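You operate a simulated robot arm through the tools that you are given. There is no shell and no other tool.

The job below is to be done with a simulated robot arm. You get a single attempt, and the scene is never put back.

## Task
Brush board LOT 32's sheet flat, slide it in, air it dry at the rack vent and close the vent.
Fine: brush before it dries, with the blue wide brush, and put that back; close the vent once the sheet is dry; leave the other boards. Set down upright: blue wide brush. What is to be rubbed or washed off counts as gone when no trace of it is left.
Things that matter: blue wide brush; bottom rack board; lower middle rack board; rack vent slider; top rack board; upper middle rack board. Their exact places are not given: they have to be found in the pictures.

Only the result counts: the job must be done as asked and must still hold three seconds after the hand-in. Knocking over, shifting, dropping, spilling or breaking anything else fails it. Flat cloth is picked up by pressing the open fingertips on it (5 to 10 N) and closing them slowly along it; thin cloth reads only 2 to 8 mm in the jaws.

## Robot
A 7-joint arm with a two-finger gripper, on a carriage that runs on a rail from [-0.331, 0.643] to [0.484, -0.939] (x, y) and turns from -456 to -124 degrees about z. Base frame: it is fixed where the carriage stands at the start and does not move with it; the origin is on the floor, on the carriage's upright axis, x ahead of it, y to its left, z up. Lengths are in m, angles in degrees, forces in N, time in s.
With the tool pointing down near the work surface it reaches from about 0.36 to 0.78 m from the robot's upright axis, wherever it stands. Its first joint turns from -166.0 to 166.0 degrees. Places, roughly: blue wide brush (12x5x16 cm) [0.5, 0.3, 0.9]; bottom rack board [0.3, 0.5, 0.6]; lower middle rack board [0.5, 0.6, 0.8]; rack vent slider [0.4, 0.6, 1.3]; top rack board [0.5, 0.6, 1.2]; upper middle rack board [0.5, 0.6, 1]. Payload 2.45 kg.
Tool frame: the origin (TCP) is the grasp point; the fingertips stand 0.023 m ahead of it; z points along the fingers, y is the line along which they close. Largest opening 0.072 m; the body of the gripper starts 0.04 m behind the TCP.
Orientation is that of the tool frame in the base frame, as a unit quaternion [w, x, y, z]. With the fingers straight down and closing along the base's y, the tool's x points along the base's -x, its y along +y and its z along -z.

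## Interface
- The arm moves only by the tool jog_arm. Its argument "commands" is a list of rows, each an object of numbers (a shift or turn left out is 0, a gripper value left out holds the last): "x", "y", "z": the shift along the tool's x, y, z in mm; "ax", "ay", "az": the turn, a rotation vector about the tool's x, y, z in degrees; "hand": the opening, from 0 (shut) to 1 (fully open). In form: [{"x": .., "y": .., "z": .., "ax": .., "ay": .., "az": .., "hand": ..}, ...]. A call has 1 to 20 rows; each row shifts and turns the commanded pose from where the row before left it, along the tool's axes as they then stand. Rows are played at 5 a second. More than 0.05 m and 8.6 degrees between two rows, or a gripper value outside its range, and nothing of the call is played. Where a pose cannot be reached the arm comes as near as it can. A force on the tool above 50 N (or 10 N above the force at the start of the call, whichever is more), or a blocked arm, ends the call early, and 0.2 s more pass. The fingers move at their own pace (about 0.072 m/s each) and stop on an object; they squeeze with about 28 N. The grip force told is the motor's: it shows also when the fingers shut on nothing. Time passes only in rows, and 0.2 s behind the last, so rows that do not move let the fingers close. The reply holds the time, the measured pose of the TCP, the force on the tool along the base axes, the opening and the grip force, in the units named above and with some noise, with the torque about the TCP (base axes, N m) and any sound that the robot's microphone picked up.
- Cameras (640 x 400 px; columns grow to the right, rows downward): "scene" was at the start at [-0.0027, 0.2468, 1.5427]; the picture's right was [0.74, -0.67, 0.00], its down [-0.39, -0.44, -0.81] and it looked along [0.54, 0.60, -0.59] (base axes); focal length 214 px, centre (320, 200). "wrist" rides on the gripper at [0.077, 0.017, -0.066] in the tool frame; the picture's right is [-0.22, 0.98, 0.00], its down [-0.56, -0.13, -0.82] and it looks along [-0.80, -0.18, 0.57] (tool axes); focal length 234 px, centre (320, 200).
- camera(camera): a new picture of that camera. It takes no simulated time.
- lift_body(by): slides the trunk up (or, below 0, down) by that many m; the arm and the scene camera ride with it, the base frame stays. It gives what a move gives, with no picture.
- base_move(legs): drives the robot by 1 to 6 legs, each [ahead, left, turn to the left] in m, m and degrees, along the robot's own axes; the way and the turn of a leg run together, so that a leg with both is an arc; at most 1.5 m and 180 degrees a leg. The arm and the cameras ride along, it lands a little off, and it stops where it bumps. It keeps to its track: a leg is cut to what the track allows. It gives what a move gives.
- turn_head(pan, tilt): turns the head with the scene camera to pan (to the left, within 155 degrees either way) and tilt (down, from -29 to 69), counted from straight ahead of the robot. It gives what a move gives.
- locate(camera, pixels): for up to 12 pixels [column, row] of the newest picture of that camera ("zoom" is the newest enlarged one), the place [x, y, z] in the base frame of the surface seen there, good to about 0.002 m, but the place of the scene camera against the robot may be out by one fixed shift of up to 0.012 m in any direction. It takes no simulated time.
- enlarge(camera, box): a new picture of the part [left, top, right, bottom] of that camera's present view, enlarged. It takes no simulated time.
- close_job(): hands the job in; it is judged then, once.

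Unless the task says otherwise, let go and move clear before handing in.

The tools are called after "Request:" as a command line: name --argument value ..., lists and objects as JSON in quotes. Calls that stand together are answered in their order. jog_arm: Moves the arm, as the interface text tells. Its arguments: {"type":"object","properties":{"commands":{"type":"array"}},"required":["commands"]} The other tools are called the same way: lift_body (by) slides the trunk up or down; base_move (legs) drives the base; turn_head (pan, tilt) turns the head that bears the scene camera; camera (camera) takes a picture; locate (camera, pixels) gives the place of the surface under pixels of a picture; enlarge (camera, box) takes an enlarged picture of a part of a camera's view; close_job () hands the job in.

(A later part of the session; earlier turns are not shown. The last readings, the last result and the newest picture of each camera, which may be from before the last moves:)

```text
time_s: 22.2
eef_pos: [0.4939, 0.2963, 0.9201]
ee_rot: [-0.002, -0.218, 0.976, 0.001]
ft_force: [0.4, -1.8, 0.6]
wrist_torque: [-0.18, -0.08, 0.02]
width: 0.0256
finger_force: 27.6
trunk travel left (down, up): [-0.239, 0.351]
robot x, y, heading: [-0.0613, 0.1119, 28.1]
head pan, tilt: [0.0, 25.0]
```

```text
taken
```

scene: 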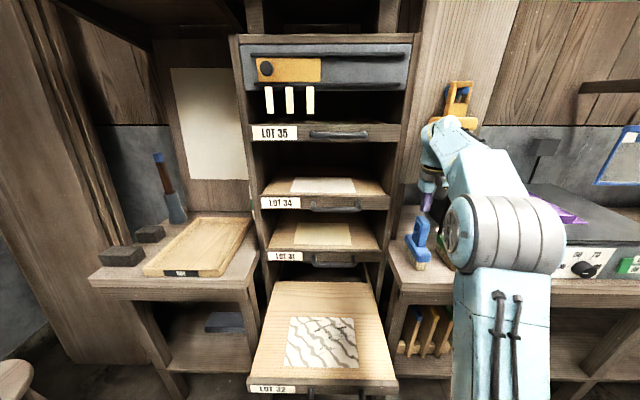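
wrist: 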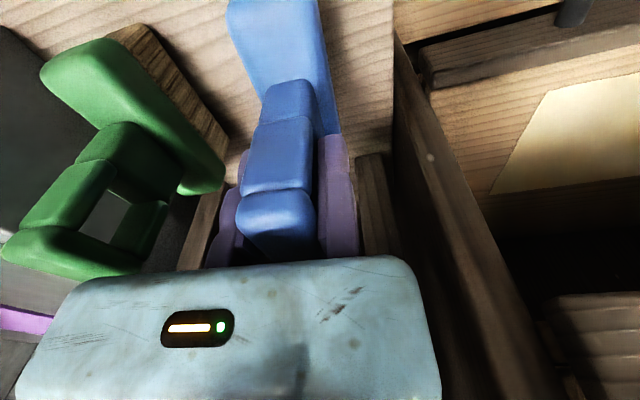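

The brush is held (width 25.6 mm, 27.6 N). I'll lift 4 cm, then draw it back toward the robot, clear of the bench and the hanging yellow brush.

Request:
jog_arm --commands '[{"z": -10}, {"z": -15}, {"z": -15}, {}]'

Request:
camera --camera "scene"

Request:
camera --camera "wrist"

```text
time_s: 23.2
eef_pos: [0.493, 0.2977, 0.9589]
ee_rot: [-0.003, -0.219, 0.976, 0.001]
ft_force: [-0.5, 0.1, -2.5]
wrist_torque: [0.05, 0.0, 0.01]
width: 0.0255
finger_force: 28.1
trunk travel left (down, up): [-0.239, 0.351]
robot x, y, heading: [-0.059, 0.1161, 28.4]
head pan, tilt: [0.0, 25.0]
```

```text
taken
```

scene: 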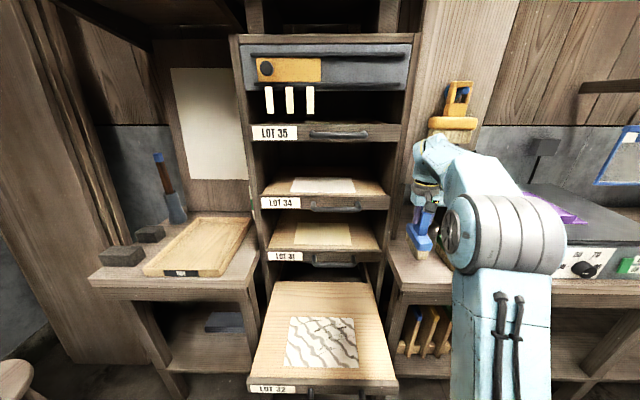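

```text
taken
```

wrist: 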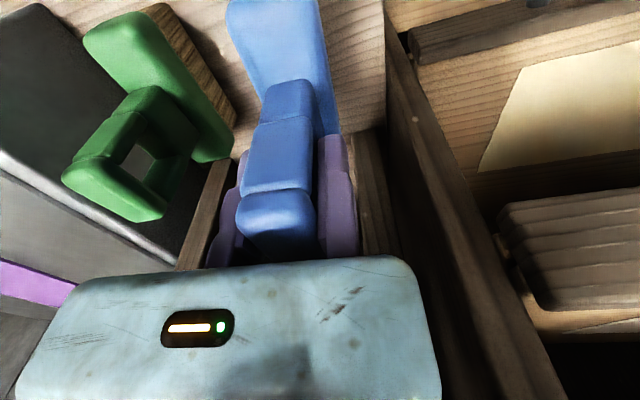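

The brush is lifted (load 2.5 N). I'll get sheet and board corners from this scene view while retracting the brush.

Request:
locate --camera "scene" --pixels '[[291, 319], [354, 318], [286, 365], [357, 367], [321, 341], [250, 378], [396, 380], [274, 284], [368, 284], [260, 372], [390, 372], [320, 388]]'

Request:
jog_arm --commands '[{"x": 20}, {"x": 25}, {"x": 25}, {"x": 25}, {"x": 25}, {}]'

Request:
enlarge --camera "scene" --box '[230, 260, 430, 400]'

```text
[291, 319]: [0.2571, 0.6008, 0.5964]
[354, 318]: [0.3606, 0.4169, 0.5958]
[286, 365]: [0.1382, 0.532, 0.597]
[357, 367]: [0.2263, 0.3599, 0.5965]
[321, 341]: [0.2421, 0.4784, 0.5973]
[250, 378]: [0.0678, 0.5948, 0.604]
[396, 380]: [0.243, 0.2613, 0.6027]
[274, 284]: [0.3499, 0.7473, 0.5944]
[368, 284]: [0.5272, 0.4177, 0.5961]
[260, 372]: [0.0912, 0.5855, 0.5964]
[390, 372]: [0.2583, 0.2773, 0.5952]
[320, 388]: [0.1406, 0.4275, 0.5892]
```

```text
time_s: 24.6
eef_pos: [0.3811, 0.2457, 0.9596]
ee_rot: [-0.003, -0.219, 0.976, 0.001]
ft_force: [0.1, 0.1, -0.8]
wrist_torque: [0.02, -0.01, -0.02]
width: 0.0257
finger_force: 27.5
trunk travel left (down, up): [-0.239, 0.351]
robot x, y, heading: [-0.0592, 0.1138, 28.1]
head pan, tilt: [0.0, 25.0]
```

```text
2.86 times, centred on (330, 330) of scene
```

zoom: 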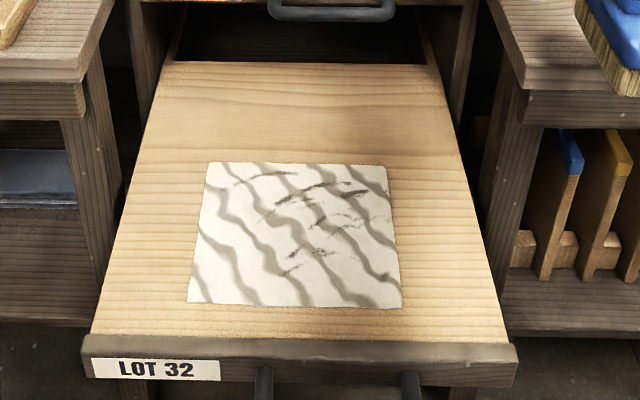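

The sheet spans ≈0.21 × 0.143 m (back edge near (291–354,319)), lip at the front only ~8 mm high. I'll swing the brush over the sheet's centre, staying high, aligned with the rack, then lower part way.

Request:
jog_arm --commands '[{"az": -3.3}, {"y": 40, "x": 3}, {"y": 40, "x": 3}, {"y": 40, "x": 3}, {"y": 40, "x": 3}, {"y": 40, "x": 3}, {"y": 40, "x": 3}, {"y": 41, "x": 4}, {"z": 40}, {"z": 40}, {"z": 40}, {"z": 40}, {"z": 30}, {}]'

Request:
camera --camera "scene"

Request:
camera --camera "wrist"

```text
time_s: 27.6
eef_pos: [0.2334, 0.4795, 0.7712]
ee_rot: [-0.002, -0.247, 0.969, 0.001]
ft_force: [0.5, 0.5, -1.9]
wrist_torque: [0.01, 0.01, -0.01]
width: 0.0257
finger_force: 28.0
trunk travel left (down, up): [-0.239, 0.351]
robot x, y, heading: [-0.0587, 0.1121, 28.1]
head pan, tilt: [0.0, 25.0]
```

```text
taken
```

scene: 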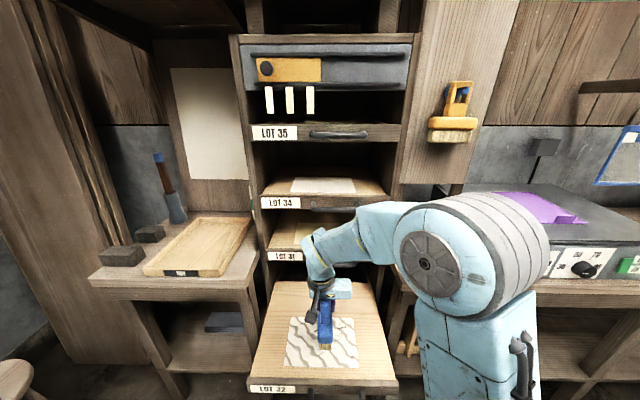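

```text
taken
```

wrist: 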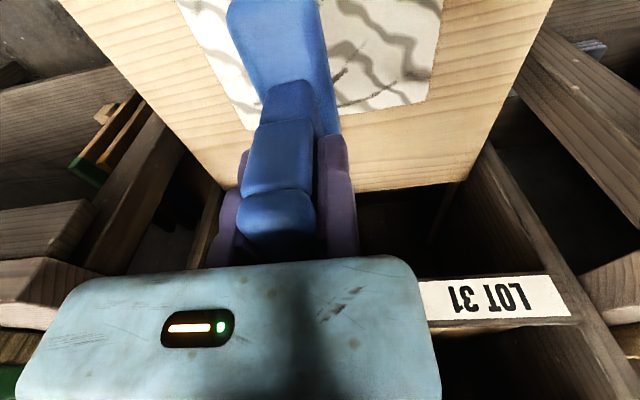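

Brush is about 5 cm above the sheet and nicely aligned. I'll verify the sheet's back corners via the wrist camera before touching down.

Request:
locate --camera "wrist" --pixels '[[248, 130], [427, 101], [443, 3], [178, 3], [340, 80], [370, 175], [225, 180], [460, 182], [235, 10], [330, 120], [322, 10], [300, 60]]'

Request:
jog_arm --commands '[{"z": 15}, {"z": 15}, {"z": 10}, {}]'

Request:
enlarge --camera "scene" --box '[230, 260, 430, 400]'

```text
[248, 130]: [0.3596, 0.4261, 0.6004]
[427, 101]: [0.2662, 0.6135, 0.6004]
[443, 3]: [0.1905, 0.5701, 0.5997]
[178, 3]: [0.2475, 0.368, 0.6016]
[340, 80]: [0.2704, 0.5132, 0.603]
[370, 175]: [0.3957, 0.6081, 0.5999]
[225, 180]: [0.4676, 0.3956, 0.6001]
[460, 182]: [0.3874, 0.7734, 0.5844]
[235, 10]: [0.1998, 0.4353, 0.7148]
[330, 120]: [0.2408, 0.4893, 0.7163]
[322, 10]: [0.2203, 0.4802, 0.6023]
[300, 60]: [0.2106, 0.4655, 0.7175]
```

```text
time_s: 28.6
eef_pos: [0.232, 0.4832, 0.7297]
ee_rot: [-0.003, -0.247, 0.969, 0.002]
ft_force: [-0.9, 0.8, -0.8]
wrist_torque: [0.01, 0.01, -0.03]
width: 0.026
finger_force: 27.8
trunk travel left (down, up): [-0.239, 0.351]
robot x, y, heading: [-0.0599, 0.1134, 28.4]
head pan, tilt: [0.0, 25.0]
```

```text
2.86 times, centred on (330, 330) of scene
```

zoom: 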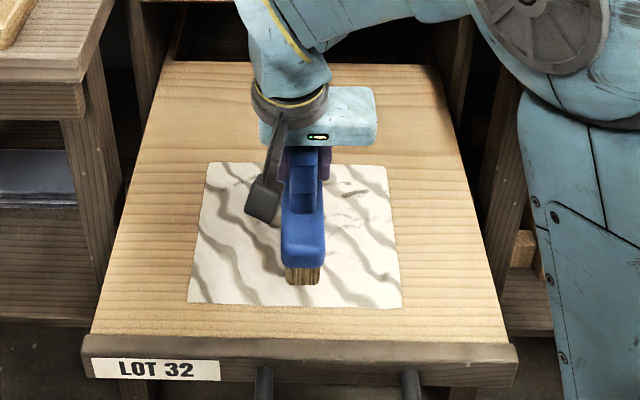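

Wrist data: the sheet's surface is at z≈0.600, u from −0.413 to −0.204 and back edge v≈0.52. The brush bottom should be ~8 mm above; I'll creep down in 2 mm steps.

Request:
jog_arm --commands '[{"z": 2}, {"z": 2}, {"z": 2}, {}]'

Request:
jog_arm --commands '[{"z": 1}, {"z": 1}, {}]'

```text
time_s: 29.6
eef_pos: [0.2286, 0.4821, 0.7234]
ee_rot: [-0.002, -0.247, 0.969, 0.001]
ft_force: [0.9, -0.3, -0.8]
wrist_torque: [0.01, 0.03, 0.0]
width: 0.0256
finger_force: 28.1
trunk travel left (down, up): [-0.239, 0.351]
robot x, y, heading: [-0.0606, 0.1143, 28.2]
head pan, tilt: [0.0, 25.0]
```

```text
time_s: 30.4
eef_pos: [0.2299, 0.483, 0.7223]
ee_rot: [-0.002, -0.248, 0.969, 0.001]
ft_force: [-0.6, 0.1, -1.5]
wrist_torque: [0.03, 0.01, 0.02]
width: 0.0257
finger_force: 27.6
trunk travel left (down, up): [-0.239, 0.351]
robot x, y, heading: [-0.0564, 0.1136, 28.2]
head pan, tilt: [0.0, 25.0]
```

Request:
jog_arm --commands '[{"z": 1.5}, {"z": 1.5}, {}]'

```text
time_s: 31.2
eef_pos: [0.23, 0.4828, 0.7203]
ee_rot: [-0.002, -0.247, 0.969, 0.0]
ft_force: [0.2, -0.1, -1.8]
wrist_torque: [0.01, 0.03, 0.01]
width: 0.0256
finger_force: 28.0
trunk travel left (down, up): [-0.239, 0.351]
robot x, y, heading: [-0.0605, 0.1141, 28.4]
head pan, tilt: [0.0, 25.0]
```

No contact yet (force still ≈ −1.8 N, just the brush's weight). Continue creeping down.

Request:
jog_arm --commands '[{"z": 1.5}, {"z": 1.5}, {}]'

Request:
jog_arm --commands '[{"z": 1.5}, {"z": 1.5}, {}]'

Request:
enlarge --camera "scene" --box '[270, 300, 370, 380]'

```text
time_s: 32.0
eef_pos: [0.2295, 0.4844, 0.719]
ee_rot: [0.001, -0.247, 0.969, 0.003]
ft_force: [1.6, -5.3, 26.4]
wrist_torque: [-1.1, -0.58, 0.01]
width: 0.0259
finger_force: 28.2
trunk travel left (down, up): [-0.239, 0.351]
robot x, y, heading: [-0.0606, 0.112, 28.1]
head pan, tilt: [0.0, 25.0]
```

```text
time_s: 32.8
eef_pos: [0.2283, 0.4831, 0.7144]
ee_rot: [-0.003, -0.247, 0.969, 0.001]
ft_force: [4.2, -6.5, 23.4]
wrist_torque: [-1.1, -0.58, 0.0]
width: 0.0256
finger_force: 27.5
trunk travel left (down, up): [-0.239, 0.351]
robot x, y, heading: [-0.0619, 0.1155, 28.2]
head pan, tilt: [0.0, 25.0]
```

```text
5.00 times, centred on (320, 340) of scene
```

zoom: 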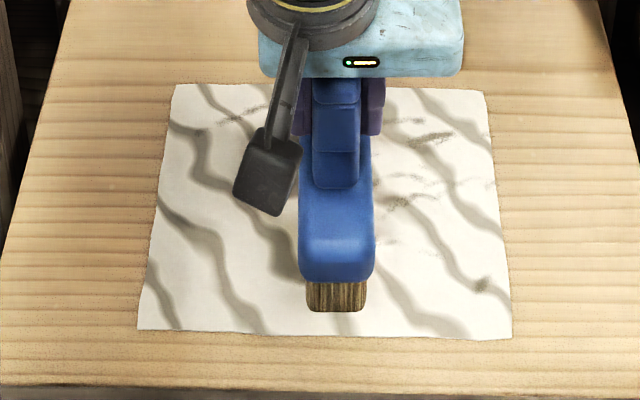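

Contact reached (~23 N plus some sideways load). That's more than needed, so I'll ease off 2 mm and check the force.

Request:
jog_arm --commands '[{"z": -1.5}, {}]'

Request:
jog_arm --commands '[{"z": -1}, {}]'

```text
time_s: 33.4
eef_pos: [0.2298, 0.4838, 0.7135]
ee_rot: [-0.004, -0.247, 0.969, 0.001]
ft_force: [1.7, -0.3, 0.8]
wrist_torque: [-0.02, -0.29, 0.01]
width: 0.0256
finger_force: 27.9
trunk travel left (down, up): [-0.239, 0.351]
robot x, y, heading: [-0.0565, 0.114, 28.2]
head pan, tilt: [0.0, 25.0]
```

```text
time_s: 34.0
eef_pos: [0.2295, 0.4832, 0.7158]
ee_rot: [-0.004, -0.247, 0.969, 0.001]
ft_force: [0.1, 0.2, -1.6]
wrist_torque: [0.03, 0.04, -0.02]
width: 0.0255
finger_force: 27.4
trunk travel left (down, up): [-0.239, 0.351]
robot x, y, heading: [-0.0596, 0.1143, 28.1]
head pan, tilt: [0.0, 25.0]
```

Very stiff contact: ~15 N/mm. I'll press with about 8 N and stroke from the middle to the right edge.

Request:
jog_arm --commands '[{"z": 1.0}, {"z": 0.6}, {"y": -12}, {"y": -12}, {"y": -12}, {"y": -12}, {"y": -12}, {"y": -12}, {"y": -12}, {"y": -12}, {"y": -12}]'

Request:
camera --camera "scene"

Request:
enlarge --camera "scene" --box '[270, 300, 370, 380]'

```text
time_s: 36.4
eef_pos: [0.2799, 0.3863, 0.7169]
ee_rot: [-0.003, -0.247, 0.969, 0.002]
ft_force: [0.1, -0.2, -1.9]
wrist_torque: [0.01, 0.01, -0.01]
width: 0.0258
finger_force: 27.9
trunk travel left (down, up): [-0.239, 0.351]
robot x, y, heading: [-0.0574, 0.1137, 28.4]
head pan, tilt: [0.0, 25.0]
```

```text
taken
```

scene: 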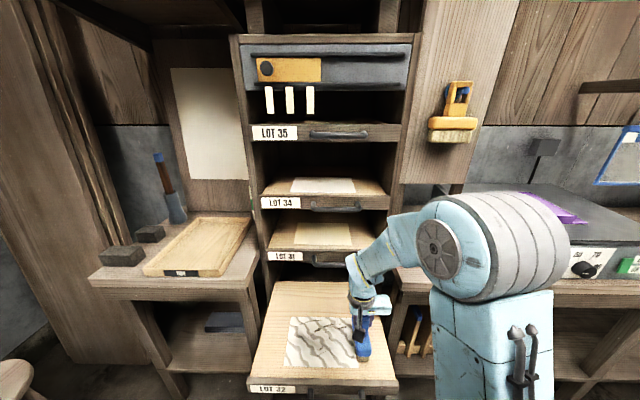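

```text
5.00 times, centred on (320, 340) of scene
```

zoom: 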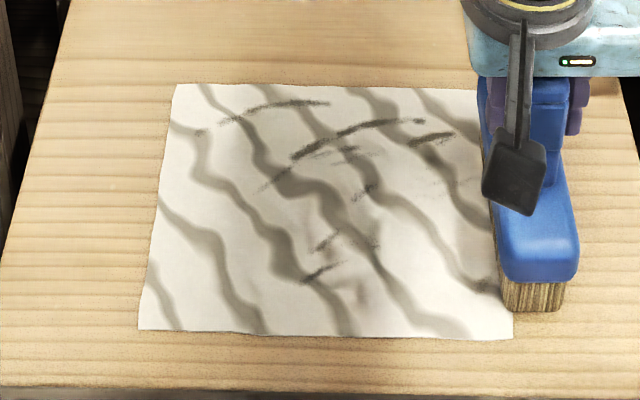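

The stroke went too light (force ≈ 0 at the end; only the start spot around zoom (340,290) faded). I'll find contact again here at the right edge with small steps.

Request:
jog_arm --commands '[{"z": 0.8}, {}]'

Request:
jog_arm --commands '[{"z": 0.7}, {}]'

Request:
jog_arm --commands '[{"z": 0.7}, {}]'

```text
time_s: 37.0
eef_pos: [0.2809, 0.387, 0.7153]
ee_rot: [-0.003, -0.247, 0.969, 0.002]
ft_force: [-0.6, -0.3, -1.8]
wrist_torque: [0.03, 0.0, 0.02]
width: 0.0259
finger_force: 28.6
trunk travel left (down, up): [-0.239, 0.351]
robot x, y, heading: [-0.0576, 0.1126, 28.4]
head pan, tilt: [0.0, 25.0]
```

```text
time_s: 37.6
eef_pos: [0.281, 0.3874, 0.7141]
ee_rot: [-0.002, -0.247, 0.969, 0.001]
ft_force: [-1.2, -1.5, 10.3]
wrist_torque: [-0.67, 0.4, -0.03]
width: 0.0255
finger_force: 28.0
trunk travel left (down, up): [-0.239, 0.351]
robot x, y, heading: [-0.0587, 0.1133, 28.3]
head pan, tilt: [0.0, 25.0]
```

```text
time_s: 38.2
eef_pos: [0.2811, 0.3883, 0.7148]
ee_rot: [0.0, -0.246, 0.969, 0.001]
ft_force: [-2.0, 2.4, 28.3]
wrist_torque: [-0.66, 0.1, -0.09]
width: 0.0255
finger_force: 28.1
trunk travel left (down, up): [-0.239, 0.351]
robot x, y, heading: [-0.0602, 0.1159, 28.2]
head pan, tilt: [0.0, 25.0]
```

Contact is uniform now at ~28 N. I'll ease 0.4 mm and stroke leftward in short checks.

Request:
jog_arm --commands '[{"z": -0.3, "y": 6}, {"y": 10}, {"y": 10}, {"y": 10}]'

Request:
enlarge --camera "scene" --box '[270, 300, 370, 380]'

```text
time_s: 39.2
eef_pos: [0.2616, 0.4184, 0.7132]
ee_rot: [-0.002, -0.247, 0.969, 0.001]
ft_force: [4.5, -5.7, 16.8]
wrist_torque: [-0.75, -0.86, -0.02]
width: 0.0258
finger_force: 27.6
trunk travel left (down, up): [-0.239, 0.351]
robot x, y, heading: [-0.0574, 0.117, 28.6]
head pan, tilt: [0.0, 25.0]
```

```text
5.00 times, centred on (320, 340) of scene
```

zoom: 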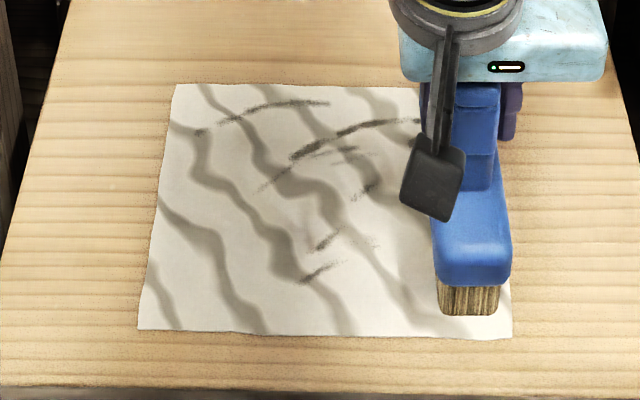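

Stroke is working at ~18 N normal force, 7 N drag. Continue leftward.

Request:
jog_arm --commands '[{"y": 10}, {"y": 10}, {"y": 10}, {"y": 10}, {"y": 10}]'

Request:
enlarge --camera "scene" --box '[270, 300, 370, 380]'

```text
time_s: 40.4
eef_pos: [0.2411, 0.4637, 0.7119]
ee_rot: [-0.003, -0.247, 0.969, 0.001]
ft_force: [2.9, -9.0, 20.0]
wrist_torque: [-1.03, -0.51, 0.02]
width: 0.0259
finger_force: 27.9
trunk travel left (down, up): [-0.239, 0.351]
robot x, y, heading: [-0.0583, 0.116, 28.1]
head pan, tilt: [0.0, 25.0]
```

```text
5.00 times, centred on (320, 340) of scene
```

zoom: 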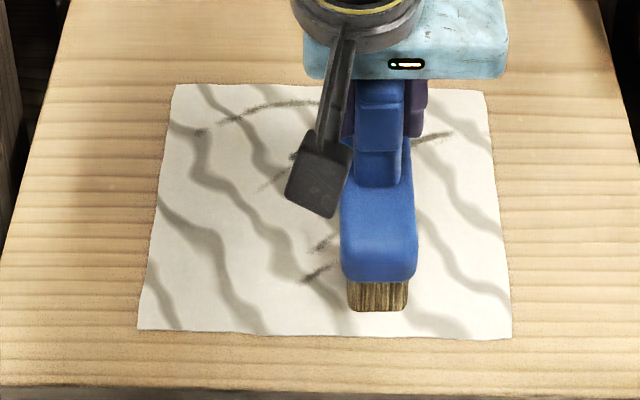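

Bands on the right look fainter after this pass; continuing to the left edge.

Request:
jog_arm --commands '[{"y": 10}, {"y": 10}, {"y": 10}, {"y": 10}, {"y": 10}]'

Request:
jog_arm --commands '[{"y": 10}, {"y": 10}, {"y": 10}, {"y": 10}, {"y": 10}]'

Request:
enlarge --camera "scene" --box '[270, 300, 370, 380]'

```text
time_s: 41.6
eef_pos: [0.2152, 0.5068, 0.7131]
ee_rot: [-0.003, -0.247, 0.969, 0.002]
ft_force: [0.9, -1.2, 4.7]
wrist_torque: [-0.13, -0.43, -0.06]
width: 0.0257
finger_force: 28.1
trunk travel left (down, up): [-0.239, 0.351]
robot x, y, heading: [-0.0592, 0.113, 28.3]
head pan, tilt: [0.0, 25.0]
```

```text
time_s: 42.8
eef_pos: [0.1923, 0.5507, 0.7128]
ee_rot: [-0.003, -0.247, 0.969, 0.001]
ft_force: [-1.0, 0.4, -1.7]
wrist_torque: [0.03, 0.02, 0.03]
width: 0.0256
finger_force: 28.5
trunk travel left (down, up): [-0.239, 0.351]
robot x, y, heading: [-0.0612, 0.1157, 28.3]
head pan, tilt: [0.0, 25.0]
```

```text
5.00 times, centred on (320, 340) of scene
```

zoom: 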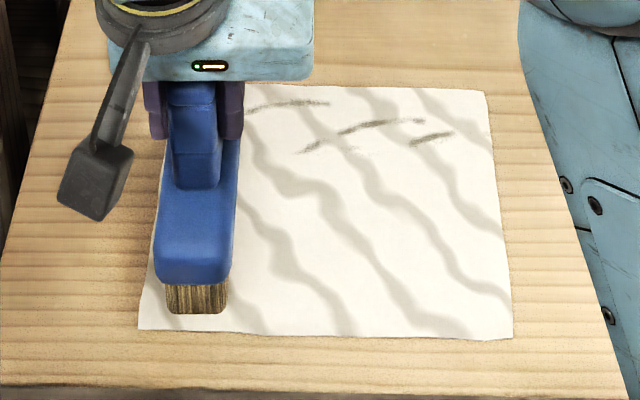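

Good: creases in the brushed zone vanished and the bands are paler. Contact was lost at the left; I'll press again here and stroke back to the right.

Request:
jog_arm --commands '[{"z": 0.7}, {}]'

Request:
jog_arm --commands '[{"z": 0.5}, {}]'

```text
time_s: 43.4
eef_pos: [0.1919, 0.5513, 0.7126]
ee_rot: [-0.002, -0.247, 0.969, 0.002]
ft_force: [-0.3, 0.1, -1.9]
wrist_torque: [0.05, 0.01, 0.0]
width: 0.0259
finger_force: 27.4
trunk travel left (down, up): [-0.239, 0.351]
robot x, y, heading: [-0.0572, 0.1149, 28.2]
head pan, tilt: [0.0, 25.0]
```

```text
time_s: 44.0
eef_pos: [0.1917, 0.5518, 0.7111]
ee_rot: [-0.003, -0.247, 0.969, 0.001]
ft_force: [0.1, -0.7, 4.5]
wrist_torque: [-0.21, 0.12, 0.06]
width: 0.0257
finger_force: 28.3
trunk travel left (down, up): [-0.239, 0.351]
robot x, y, heading: [-0.059, 0.1123, 28.4]
head pan, tilt: [0.0, 25.0]
```

Light contact (6 N). I'll press a touch more, extend past the left edge, then stroke right.

Request:
jog_arm --commands '[{"z": 0.8}, {"y": 8}, {"y": 10}, {}]'

Request:
jog_arm --commands '[{"y": -10}, {"y": -10}, {"y": -10}, {"y": -10}, {"y": -10}]'

Request:
enlarge --camera "scene" --box '[270, 300, 370, 380]'

```text
time_s: 45.0
eef_pos: [0.1842, 0.5671, 0.7115]
ee_rot: [-0.002, -0.247, 0.969, 0.001]
ft_force: [2.3, -3.6, 9.0]
wrist_torque: [-0.72, -0.26, 0.02]
width: 0.0257
finger_force: 28.1
trunk travel left (down, up): [-0.239, 0.351]
robot x, y, heading: [-0.0587, 0.1138, 28.3]
head pan, tilt: [0.0, 25.0]
```

```text
time_s: 46.2
eef_pos: [0.2058, 0.5234, 0.7132]
ee_rot: [-0.002, -0.247, 0.969, 0.002]
ft_force: [-3.9, 9.3, 26.2]
wrist_torque: [0.02, 0.57, -0.14]
width: 0.0258
finger_force: 28.1
trunk travel left (down, up): [-0.239, 0.351]
robot x, y, heading: [-0.0587, 0.1144, 28.5]
head pan, tilt: [0.0, 25.0]
```

```text
5.00 times, centred on (320, 340) of scene
```

zoom: 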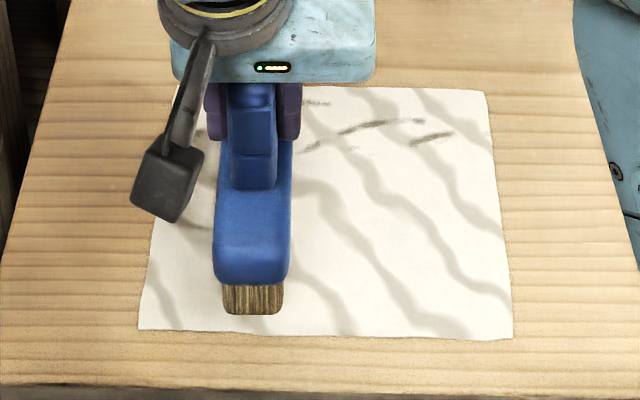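

Force is 26 N moving right; I'll ease slightly and continue the stroke to the right edge.

Request:
jog_arm --commands '[{"y": -10, "z": -0.3}, {"y": -10}, {"y": -10}, {"y": -10}, {"y": -10}, {"y": -10}]'

Request:
jog_arm --commands '[{"y": -10}, {"y": -10}, {"y": -10}, {"y": -10}, {"y": -10}, {"y": -10}]'

Request:
enlarge --camera "scene" --box '[270, 300, 370, 380]'

```text
time_s: 47.6
eef_pos: [0.2358, 0.4703, 0.7114]
ee_rot: [-0.002, -0.247, 0.969, 0.001]
ft_force: [-3.9, 6.7, 22.6]
wrist_torque: [0.39, -0.2, 0.05]
width: 0.0258
finger_force: 28.3
trunk travel left (down, up): [-0.239, 0.351]
robot x, y, heading: [-0.0594, 0.1124, 28.2]
head pan, tilt: [0.0, 25.0]
```

```text
time_s: 49.0
eef_pos: [0.2636, 0.4169, 0.7127]
ee_rot: [-0.002, -0.248, 0.969, 0.001]
ft_force: [-5.3, 9.7, 28.5]
wrist_torque: [0.25, 0.28, -0.01]
width: 0.026
finger_force: 27.9
trunk travel left (down, up): [-0.239, 0.351]
robot x, y, heading: [-0.0636, 0.1138, 28.4]
head pan, tilt: [0.0, 25.0]
```

```text
5.00 times, centred on (320, 340) of scene
```

zoom: 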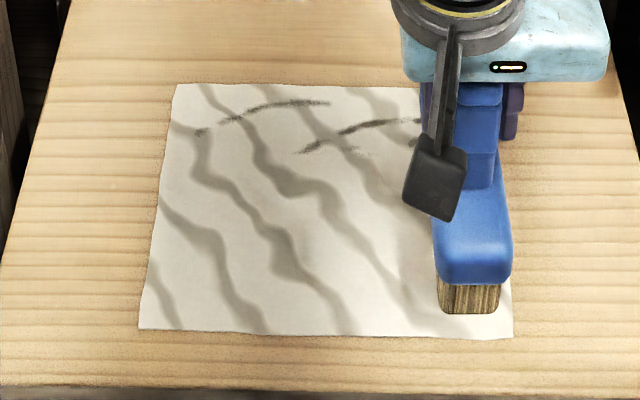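

The dark crease streaks disappear under the brush, while the wavy bands stay (perhaps the dampness pattern). I'll finish this pass to the right edge, then do the back strip.

Request:
jog_arm --commands '[{"y": -10, "z": -0.2}, {"y": -10}, {"y": -10}, {"y": -10}]'

Request:
jog_arm --commands '[{"z": -3}, {"z": -5}, {"x": -18}, {"x": -18}, {}]'

Request:
enlarge --camera "scene" --box '[270, 300, 370, 380]'

```text
time_s: 50.0
eef_pos: [0.2836, 0.3828, 0.7116]
ee_rot: [-0.001, -0.248, 0.969, 0.002]
ft_force: [-7.0, 11.4, 35.0]
wrist_torque: [0.41, 0.17, -0.03]
width: 0.0258
finger_force: 28.3
trunk travel left (down, up): [-0.239, 0.351]
robot x, y, heading: [-0.0577, 0.1123, 28.2]
head pan, tilt: [0.0, 25.0]
```

```text
time_s: 51.2
eef_pos: [0.3163, 0.3995, 0.7183]
ee_rot: [-0.002, -0.247, 0.969, 0.001]
ft_force: [0.2, -0.1, -1.4]
wrist_torque: [0.0, 0.05, 0.0]
width: 0.0257
finger_force: 28.2
trunk travel left (down, up): [-0.239, 0.351]
robot x, y, heading: [-0.0574, 0.1144, 28.3]
head pan, tilt: [0.0, 25.0]
```

```text
5.00 times, centred on (320, 340) of scene
```

zoom: 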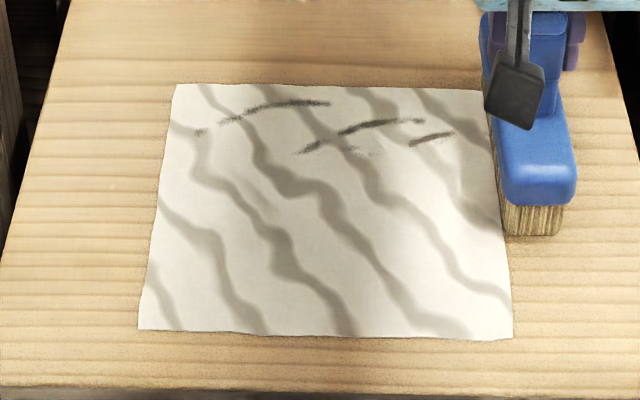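

Front zone is crease-free; remaining streaks are at the back (zoom rows 95–155). I'll check clearance to LOT 31's handle, then press and stroke the back strip.

Request:
camera --camera "scene"

Request:
locate --camera "scene" --pixels '[[317, 257], [335, 262], [355, 262], [320, 208], [335, 134], [290, 256], [268, 258], [380, 258], [330, 283], [300, 283], [360, 210], [310, 130]]'

Request:
jog_arm --commands '[{"z": 4}, {"z": 3}, {"z": 1}, {}]'

```text
taken
```

scene: 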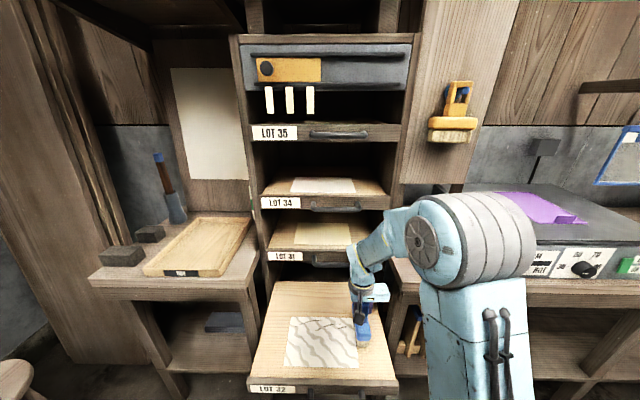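

```text
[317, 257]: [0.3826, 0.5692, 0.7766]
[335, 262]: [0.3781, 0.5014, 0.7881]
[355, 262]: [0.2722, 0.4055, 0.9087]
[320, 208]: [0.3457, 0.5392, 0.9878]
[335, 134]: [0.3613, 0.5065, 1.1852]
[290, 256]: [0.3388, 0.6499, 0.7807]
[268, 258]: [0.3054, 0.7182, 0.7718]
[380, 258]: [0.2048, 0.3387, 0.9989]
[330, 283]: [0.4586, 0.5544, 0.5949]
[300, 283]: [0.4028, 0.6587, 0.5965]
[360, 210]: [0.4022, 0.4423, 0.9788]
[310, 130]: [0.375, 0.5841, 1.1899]
```

```text
time_s: 52.2
eef_pos: [0.315, 0.3995, 0.7115]
ee_rot: [-0.001, -0.247, 0.969, 0.002]
ft_force: [0.6, 1.1, 18.3]
wrist_torque: [-0.72, 0.62, -0.04]
width: 0.0258
finger_force: 28.6
trunk travel left (down, up): [-0.239, 0.351]
robot x, y, heading: [-0.0588, 0.1139, 28.2]
head pan, tilt: [0.0, 25.0]
```

LOT 31's handle is at v≈0.577, clear of the hand at v≈0.47+0.05. Contact 18 N; stroke left along the back strip.

Request:
jog_arm --commands '[{"y": 10}, {"y": 10}, {"y": 10}, {"y": 10}, {"y": 10}]'

Request:
jog_arm --commands '[{"y": 10, "z": 0.3}, {"y": 10}, {"y": 10}, {"y": 10}, {"y": 10}]'

Request:
enlarge --camera "scene" --box '[270, 300, 370, 380]'

```text
time_s: 53.4
eef_pos: [0.2908, 0.4437, 0.7113]
ee_rot: [-0.001, -0.247, 0.969, 0.002]
ft_force: [4.6, -6.4, 22.0]
wrist_torque: [-0.99, -0.59, 0.08]
width: 0.0259
finger_force: 27.8
trunk travel left (down, up): [-0.239, 0.351]
robot x, y, heading: [-0.0578, 0.1154, 28.2]
head pan, tilt: [0.0, 25.0]
```

```text
time_s: 54.6
eef_pos: [0.2684, 0.488, 0.7116]
ee_rot: [-0.002, -0.247, 0.969, 0.002]
ft_force: [1.7, -6.0, 14.7]
wrist_torque: [-0.92, -0.31, 0.03]
width: 0.0257
finger_force: 27.8
trunk travel left (down, up): [-0.239, 0.351]
robot x, y, heading: [-0.0573, 0.1145, 28.5]
head pan, tilt: [0.0, 25.0]
```

```text
5.00 times, centred on (320, 340) of scene
```

zoom: 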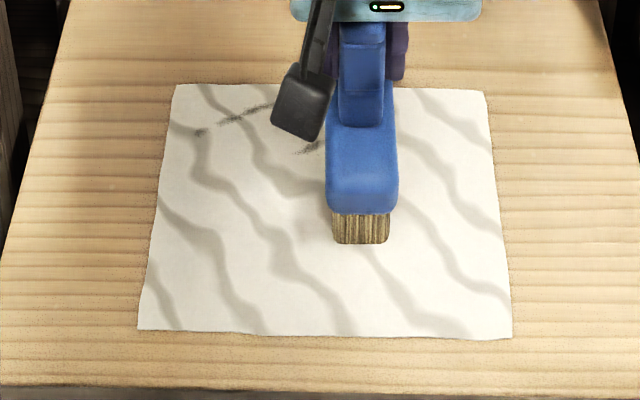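

The crease at the right-back is gone. Continue leftward, pressing slightly more to keep contact.

Request:
jog_arm --commands '[{"y": 10, "z": 0.4}, {"y": 10}, {"y": 10}, {"y": 10, "z": 0.3}, {"y": 10}]'

Request:
jog_arm --commands '[{"y": 10, "z": 0.5}, {"y": 10}, {"y": 10, "z": 0.3}, {"y": 10}, {"y": 10}]'

Request:
enlarge --camera "scene" --box '[270, 300, 370, 380]'

```text
time_s: 55.8
eef_pos: [0.2453, 0.5297, 0.7101]
ee_rot: [-0.002, -0.247, 0.969, 0.002]
ft_force: [3.5, -8.2, 23.4]
wrist_torque: [-1.09, -0.73, 0.0]
width: 0.026
finger_force: 28.2
trunk travel left (down, up): [-0.239, 0.351]
robot x, y, heading: [-0.0551, 0.1159, 28.5]
head pan, tilt: [0.0, 25.0]
```

```text
time_s: 57.0
eef_pos: [0.2199, 0.5743, 0.7091]
ee_rot: [-0.003, -0.246, 0.969, 0.001]
ft_force: [3.0, -5.5, 12.1]
wrist_torque: [-0.35, -0.93, -0.24]
width: 0.0259
finger_force: 28.2
trunk travel left (down, up): [-0.239, 0.351]
robot x, y, heading: [-0.0571, 0.1156, 28.1]
head pan, tilt: [0.0, 25.0]
```

```text
5.00 times, centred on (320, 340) of scene
```

zoom: 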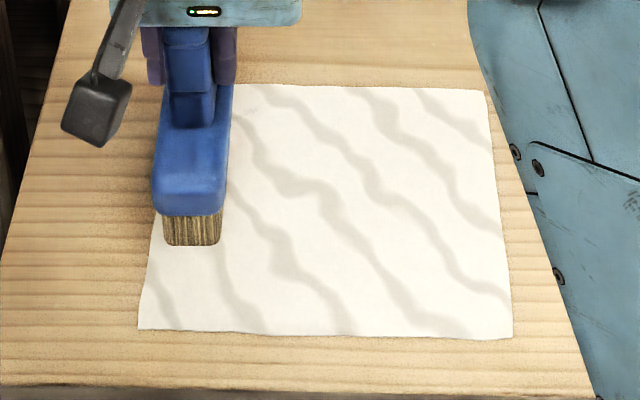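

Almost everything is gone (a faint trace near zoom (250,108)). I'll extend past the left edge and make a return stroke over the back strip.

Request:
jog_arm --commands '[{"y": 8, "z": 0.3}, {"y": 8}, {"y": -8}, {"y": -10}, {"y": -10}, {"y": -10}]'

Request:
jog_arm --commands '[{"y": -10, "z": -0.3}, {"y": -10}, {"y": -10}, {"y": -10}, {"y": -10}]'

Request:
jog_arm --commands '[{"y": -10, "z": -0.4}, {"y": -10}, {"y": -10}, {"y": -10}, {"y": -10}]'

Request:
enlarge --camera "scene" --box '[270, 300, 370, 380]'

```text
time_s: 58.4
eef_pos: [0.2299, 0.5557, 0.7095]
ee_rot: [-0.003, -0.247, 0.969, 0.001]
ft_force: [-0.6, -1.2, -1.7]
wrist_torque: [-0.01, 0.03, 0.01]
width: 0.0257
finger_force: 28.1
trunk travel left (down, up): [-0.239, 0.351]
robot x, y, heading: [-0.0595, 0.1143, 28.2]
head pan, tilt: [0.0, 25.0]
```

```text
time_s: 59.6
eef_pos: [0.2538, 0.5122, 0.7094]
ee_rot: [-0.004, -0.247, 0.969, 0.001]
ft_force: [1.1, -0.3, -1.6]
wrist_torque: [0.0, 0.02, 0.01]
width: 0.0258
finger_force: 27.7
trunk travel left (down, up): [-0.239, 0.351]
robot x, y, heading: [-0.0603, 0.1143, 28.0]
head pan, tilt: [0.0, 25.0]
```

```text
time_s: 60.8
eef_pos: [0.2765, 0.4683, 0.7115]
ee_rot: [-0.002, -0.247, 0.969, 0.001]
ft_force: [0.2, -0.3, -1.1]
wrist_torque: [0.0, 0.0, -0.01]
width: 0.0256
finger_force: 28.0
trunk travel left (down, up): [-0.239, 0.351]
robot x, y, heading: [-0.0597, 0.1145, 28.3]
head pan, tilt: [0.0, 25.0]
```

```text
5.00 times, centred on (320, 340) of scene
```

zoom: 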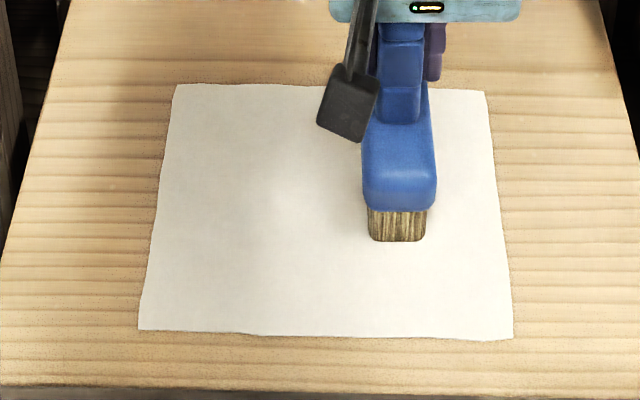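

The sheet is now completely smooth — no bands or creases left in the zoom. I'll lift the brush, carry it back in front of its place and verify the sheet unobstructed.

Request:
jog_arm --commands '[{"z": -20}, {"z": -40}, {"z": -40}, {"z": -40}, {"z": -40}, {"z": -40}, {"z": -28}, {"y": -41, "x": 2.3}, {"y": -41, "x": 2.3}, {"y": -41, "x": 2.3}, {"y": -41, "x": 2.3}, {"y": -41, "x": 2.3}, {"y": -40.5, "x": 2.4}, {"az": 3.2}, {}]'

Request:
camera --camera "scene"

Request:
enlarge --camera "scene" --box '[250, 280, 390, 390]'

Request:
camera --camera "wrist"

```text
time_s: 64.0
eef_pos: [0.3863, 0.2455, 0.9555]
ee_rot: [-0.001, -0.22, 0.975, 0.002]
ft_force: [-0.1, -0.1, -2.3]
wrist_torque: [0.03, 0.01, -0.01]
width: 0.0256
finger_force: 28.2
trunk travel left (down, up): [-0.239, 0.351]
robot x, y, heading: [-0.0586, 0.1152, 28.4]
head pan, tilt: [0.0, 25.0]
```

```text
taken
```

scene: 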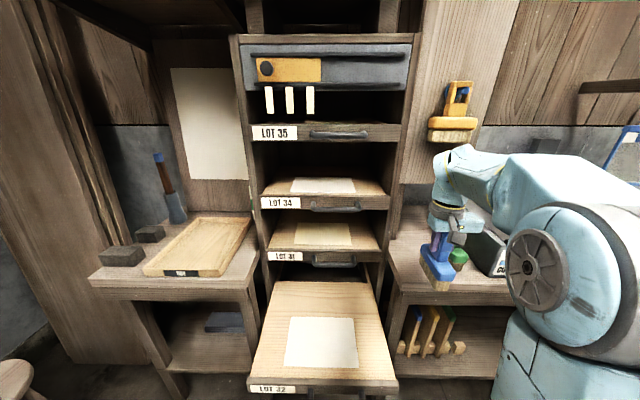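

```text
3.64 times, centred on (320, 335) of scene
```

zoom: 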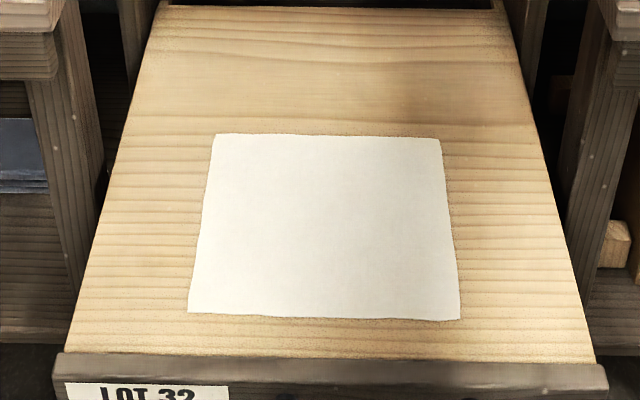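

```text
taken
```

wrist: 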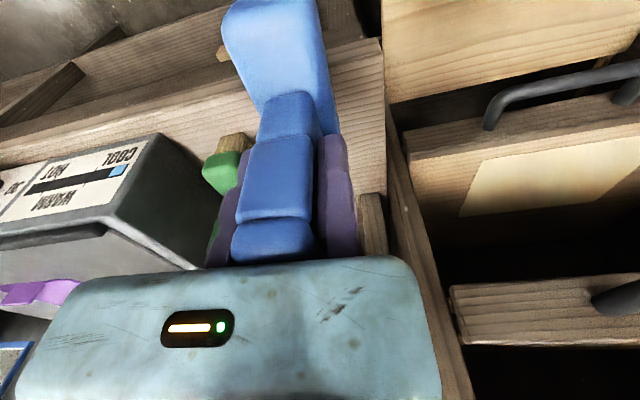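

The sheet is clean and flat. Now I'll move the brush forward to its original spot and lower it toward the bench.

Request:
jog_arm --commands '[{"x": -25}, {"x": -25}, {"x": -25}, {"x": -24}, {"x": -20}, {}, {"z": 15}, {"z": 10}, {"z": 5}, {}]'

Request:
enlarge --camera "scene" --box '[390, 180, 480, 300]'

Request:
camera --camera "wrist"

```text
time_s: 66.2
eef_pos: [0.4919, 0.2963, 0.9249]
ee_rot: [-0.003, -0.22, 0.975, 0.001]
ft_force: [0.2, 0.1, -2.2]
wrist_torque: [-0.02, 0.01, 0.01]
width: 0.0256
finger_force: 27.9
trunk travel left (down, up): [-0.239, 0.351]
robot x, y, heading: [-0.0585, 0.1117, 28.2]
head pan, tilt: [0.0, 25.0]
```

```text
3.33 times, centred on (435, 240) of scene
```

zoom: 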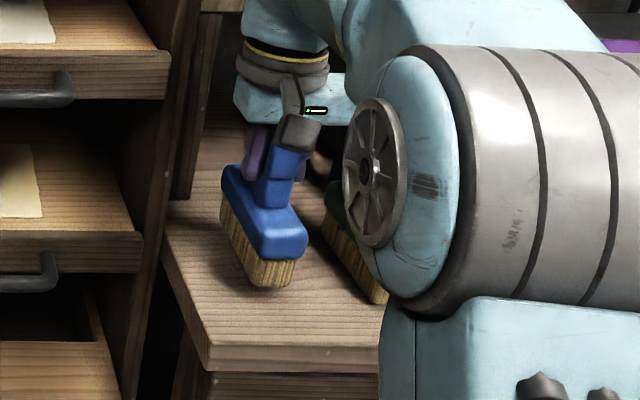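

```text
taken
```

wrist: 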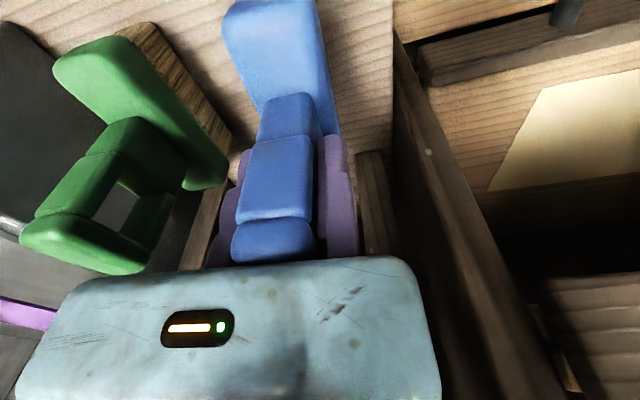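

The brush hovers ~13 mm over its old spot. I'll creep down until contact.

Request:
jog_arm --commands '[{"z": 5}, {"z": 4}, {"z": 2}, {}]'

Request:
jog_arm --commands '[{"z": 1}, {"z": 0.7}, {}]'

```text
time_s: 67.2
eef_pos: [0.4927, 0.2963, 0.9166]
ee_rot: [-0.003, -0.22, 0.975, 0.001]
ft_force: [0.8, -0.3, -1.1]
wrist_torque: [0.0, 0.03, 0.01]
width: 0.0257
finger_force: 27.9
trunk travel left (down, up): [-0.239, 0.351]
robot x, y, heading: [-0.0597, 0.1167, 28.2]
head pan, tilt: [0.0, 25.0]
```

```text
time_s: 68.0
eef_pos: [0.4921, 0.2966, 0.9138]
ee_rot: [-0.002, -0.22, 0.976, 0.002]
ft_force: [-0.5, 0.4, -1.8]
wrist_torque: [0.02, 0.02, 0.0]
width: 0.026
finger_force: 28.1
trunk travel left (down, up): [-0.239, 0.351]
robot x, y, heading: [-0.0568, 0.1169, 28.0]
head pan, tilt: [0.0, 25.0]
```

Request:
jog_arm --commands '[{"z": 0.8}, {"z": 0.7}, {}]'

Request:
jog_arm --commands '[{"z": 0.7}, {"z": 0.5}, {}]'

```text
time_s: 68.8
eef_pos: [0.4915, 0.297, 0.9116]
ee_rot: [-0.003, -0.22, 0.976, 0.001]
ft_force: [-0.7, 0.4, -2.3]
wrist_torque: [0.03, 0.05, -0.01]
width: 0.0258
finger_force: 28.4
trunk travel left (down, up): [-0.239, 0.351]
robot x, y, heading: [-0.0598, 0.1093, 28.2]
head pan, tilt: [0.0, 25.0]
```

```text
time_s: 69.6
eef_pos: [0.4913, 0.2975, 0.9102]
ee_rot: [-0.003, -0.22, 0.976, 0.002]
ft_force: [0.7, 0.2, -1.0]
wrist_torque: [-0.02, 0.04, -0.01]
width: 0.0259
finger_force: 28.5
trunk travel left (down, up): [-0.239, 0.351]
robot x, y, heading: [-0.0606, 0.1153, 28.4]
head pan, tilt: [0.0, 25.0]
```

Request:
jog_arm --commands '[{"z": 0.6}, {"z": 0.5}, {}]'

Request:
jog_arm --commands '[{"z": 0.5}, {"z": 0.4}, {}]'

Request:
enlarge --camera "scene" --box '[390, 180, 480, 300]'

```text
time_s: 70.4
eef_pos: [0.4907, 0.2989, 0.9099]
ee_rot: [-0.003, -0.22, 0.976, 0.001]
ft_force: [1.0, 0.1, -1.5]
wrist_torque: [0.03, 0.0, -0.01]
width: 0.0256
finger_force: 27.6
trunk travel left (down, up): [-0.239, 0.351]
robot x, y, heading: [-0.0587, 0.1165, 28.1]
head pan, tilt: [0.0, 25.0]
```

```text
time_s: 71.2
eef_pos: [0.4922, 0.2983, 0.9071]
ee_rot: [-0.002, -0.22, 0.976, 0.001]
ft_force: [0.2, -0.5, 5.5]
wrist_torque: [-0.35, 0.22, 0.01]
width: 0.0261
finger_force: 28.0
trunk travel left (down, up): [-0.239, 0.351]
robot x, y, heading: [-0.0598, 0.1175, 28.1]
head pan, tilt: [0.0, 25.0]
```

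```text
3.33 times, centred on (435, 240) of scene
```

zoom: 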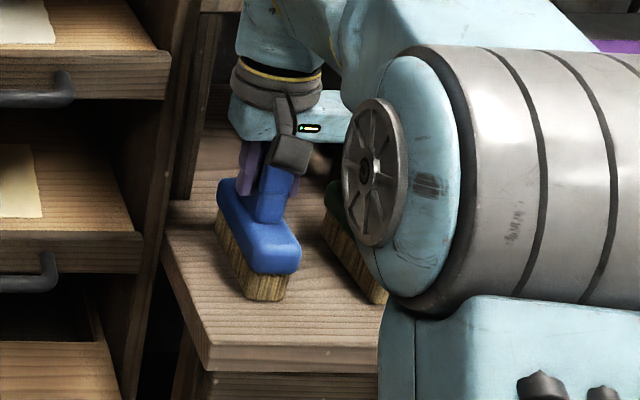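

Contact at ~7 N: the brush stands on the bench. I'll open the moving finger, step the fixed pad away from the handle, and check.

Request:
jog_arm --commands '[{"hand": 0.4}, {"hand": 0.5}, {"hand": 0.62}, {}, {"y": 2}, {"y": 2}, {}]'

Request:
camera --camera "wrist"

Request:
enlarge --camera "scene" --box '[390, 180, 480, 300]'

```text
time_s: 72.8
eef_pos: [0.4903, 0.3001, 0.9084]
ee_rot: [-0.002, -0.219, 0.976, 0.001]
ft_force: [-1.7, -2.8, 12.2]
wrist_torque: [-0.12, -0.23, -0.11]
width: 0.0444
finger_force: 0.2
trunk travel left (down, up): [-0.239, 0.351]
robot x, y, heading: [-0.0597, 0.1162, 28.6]
head pan, tilt: [0.0, 25.0]
```

```text
taken
```

wrist: 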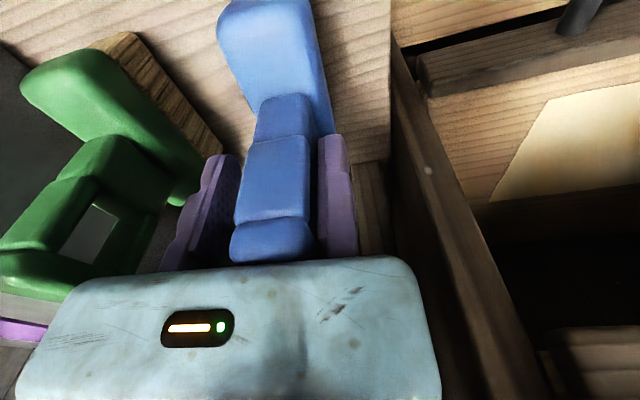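

```text
3.33 times, centred on (435, 240) of scene
```

zoom: 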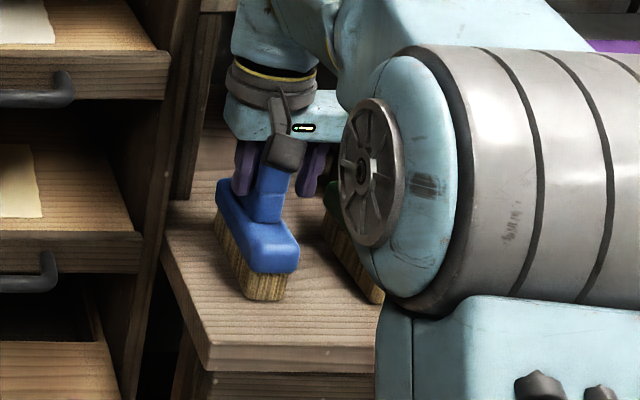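

Released; the 12 N is the palm resting on the handle's top. I'll lift straight up slowly.

Request:
jog_arm --commands '[{"z": -3}, {"z": -4}, {}]'

Request:
enlarge --camera "wrist" --box '[160, 80, 400, 270]'

```text
time_s: 73.6
eef_pos: [0.4898, 0.3016, 0.9133]
ee_rot: [-0.002, -0.22, 0.975, 0.001]
ft_force: [0.4, -0.6, 0.0]
wrist_torque: [0.01, 0.03, 0.01]
width: 0.0445
finger_force: 0.1
trunk travel left (down, up): [-0.239, 0.351]
robot x, y, heading: [-0.0578, 0.1123, 28.5]
head pan, tilt: [0.0, 25.0]
```

```text
2.11 times, centred on (280, 175) of wrist
```

zoom: 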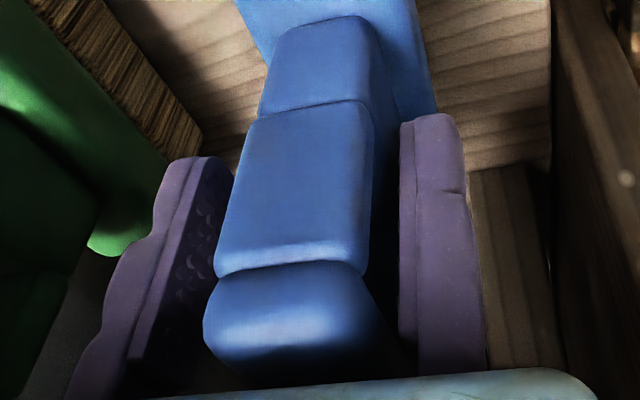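

Force-free with gaps on both sides. Lift clear of the handle, then back off.

Request:
jog_arm --commands '[{"z": -10}, {"z": -20}, {"z": -25}, {"z": -30}, {"z": -10}, {"x": 30}, {"x": 35}, {"x": 40}, {"x": 40}, {}]'

Request:
camera --camera "scene"

Request:
enlarge --camera "scene" --box '[390, 180, 480, 300]'

Request:
camera --camera "wrist"

```text
time_s: 75.8
eef_pos: [0.3576, 0.2374, 1.0133]
ee_rot: [-0.003, -0.221, 0.975, 0.002]
ft_force: [0.4, 0.4, 0.3]
wrist_torque: [-0.02, -0.01, -0.03]
width: 0.0445
finger_force: 0.1
trunk travel left (down, up): [-0.239, 0.351]
robot x, y, heading: [-0.0601, 0.1147, 28.6]
head pan, tilt: [0.0, 25.0]
```

```text
taken
```

scene: 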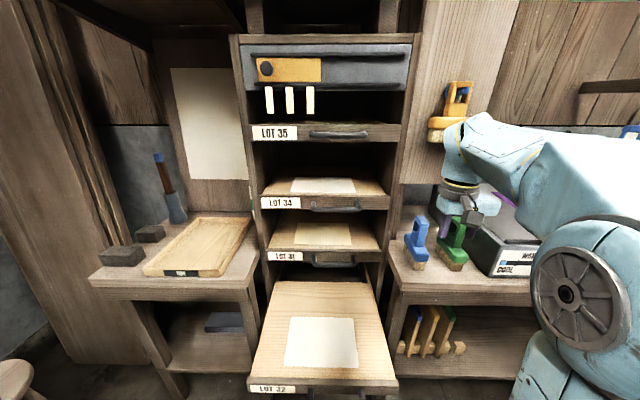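

```text
3.33 times, centred on (435, 240) of scene
```

zoom: 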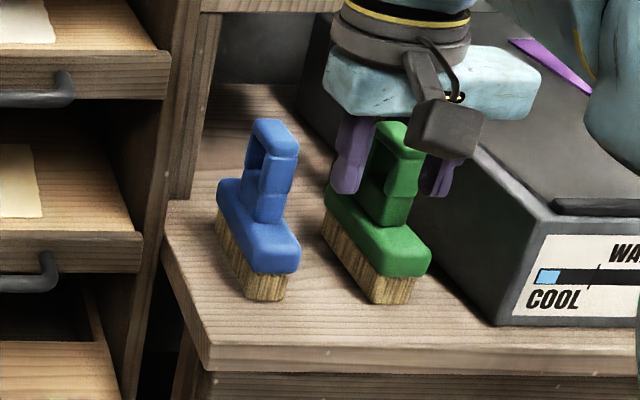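

```text
taken
```

wrist: 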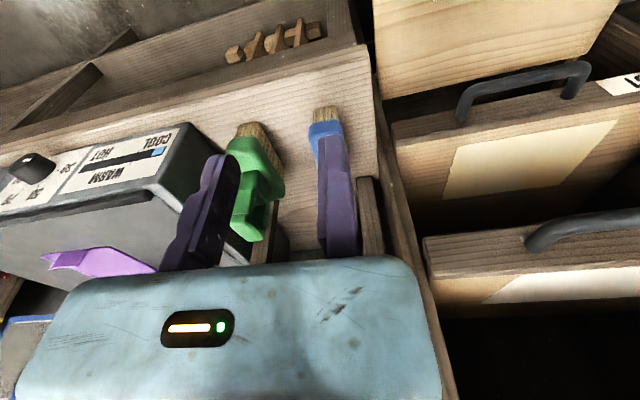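

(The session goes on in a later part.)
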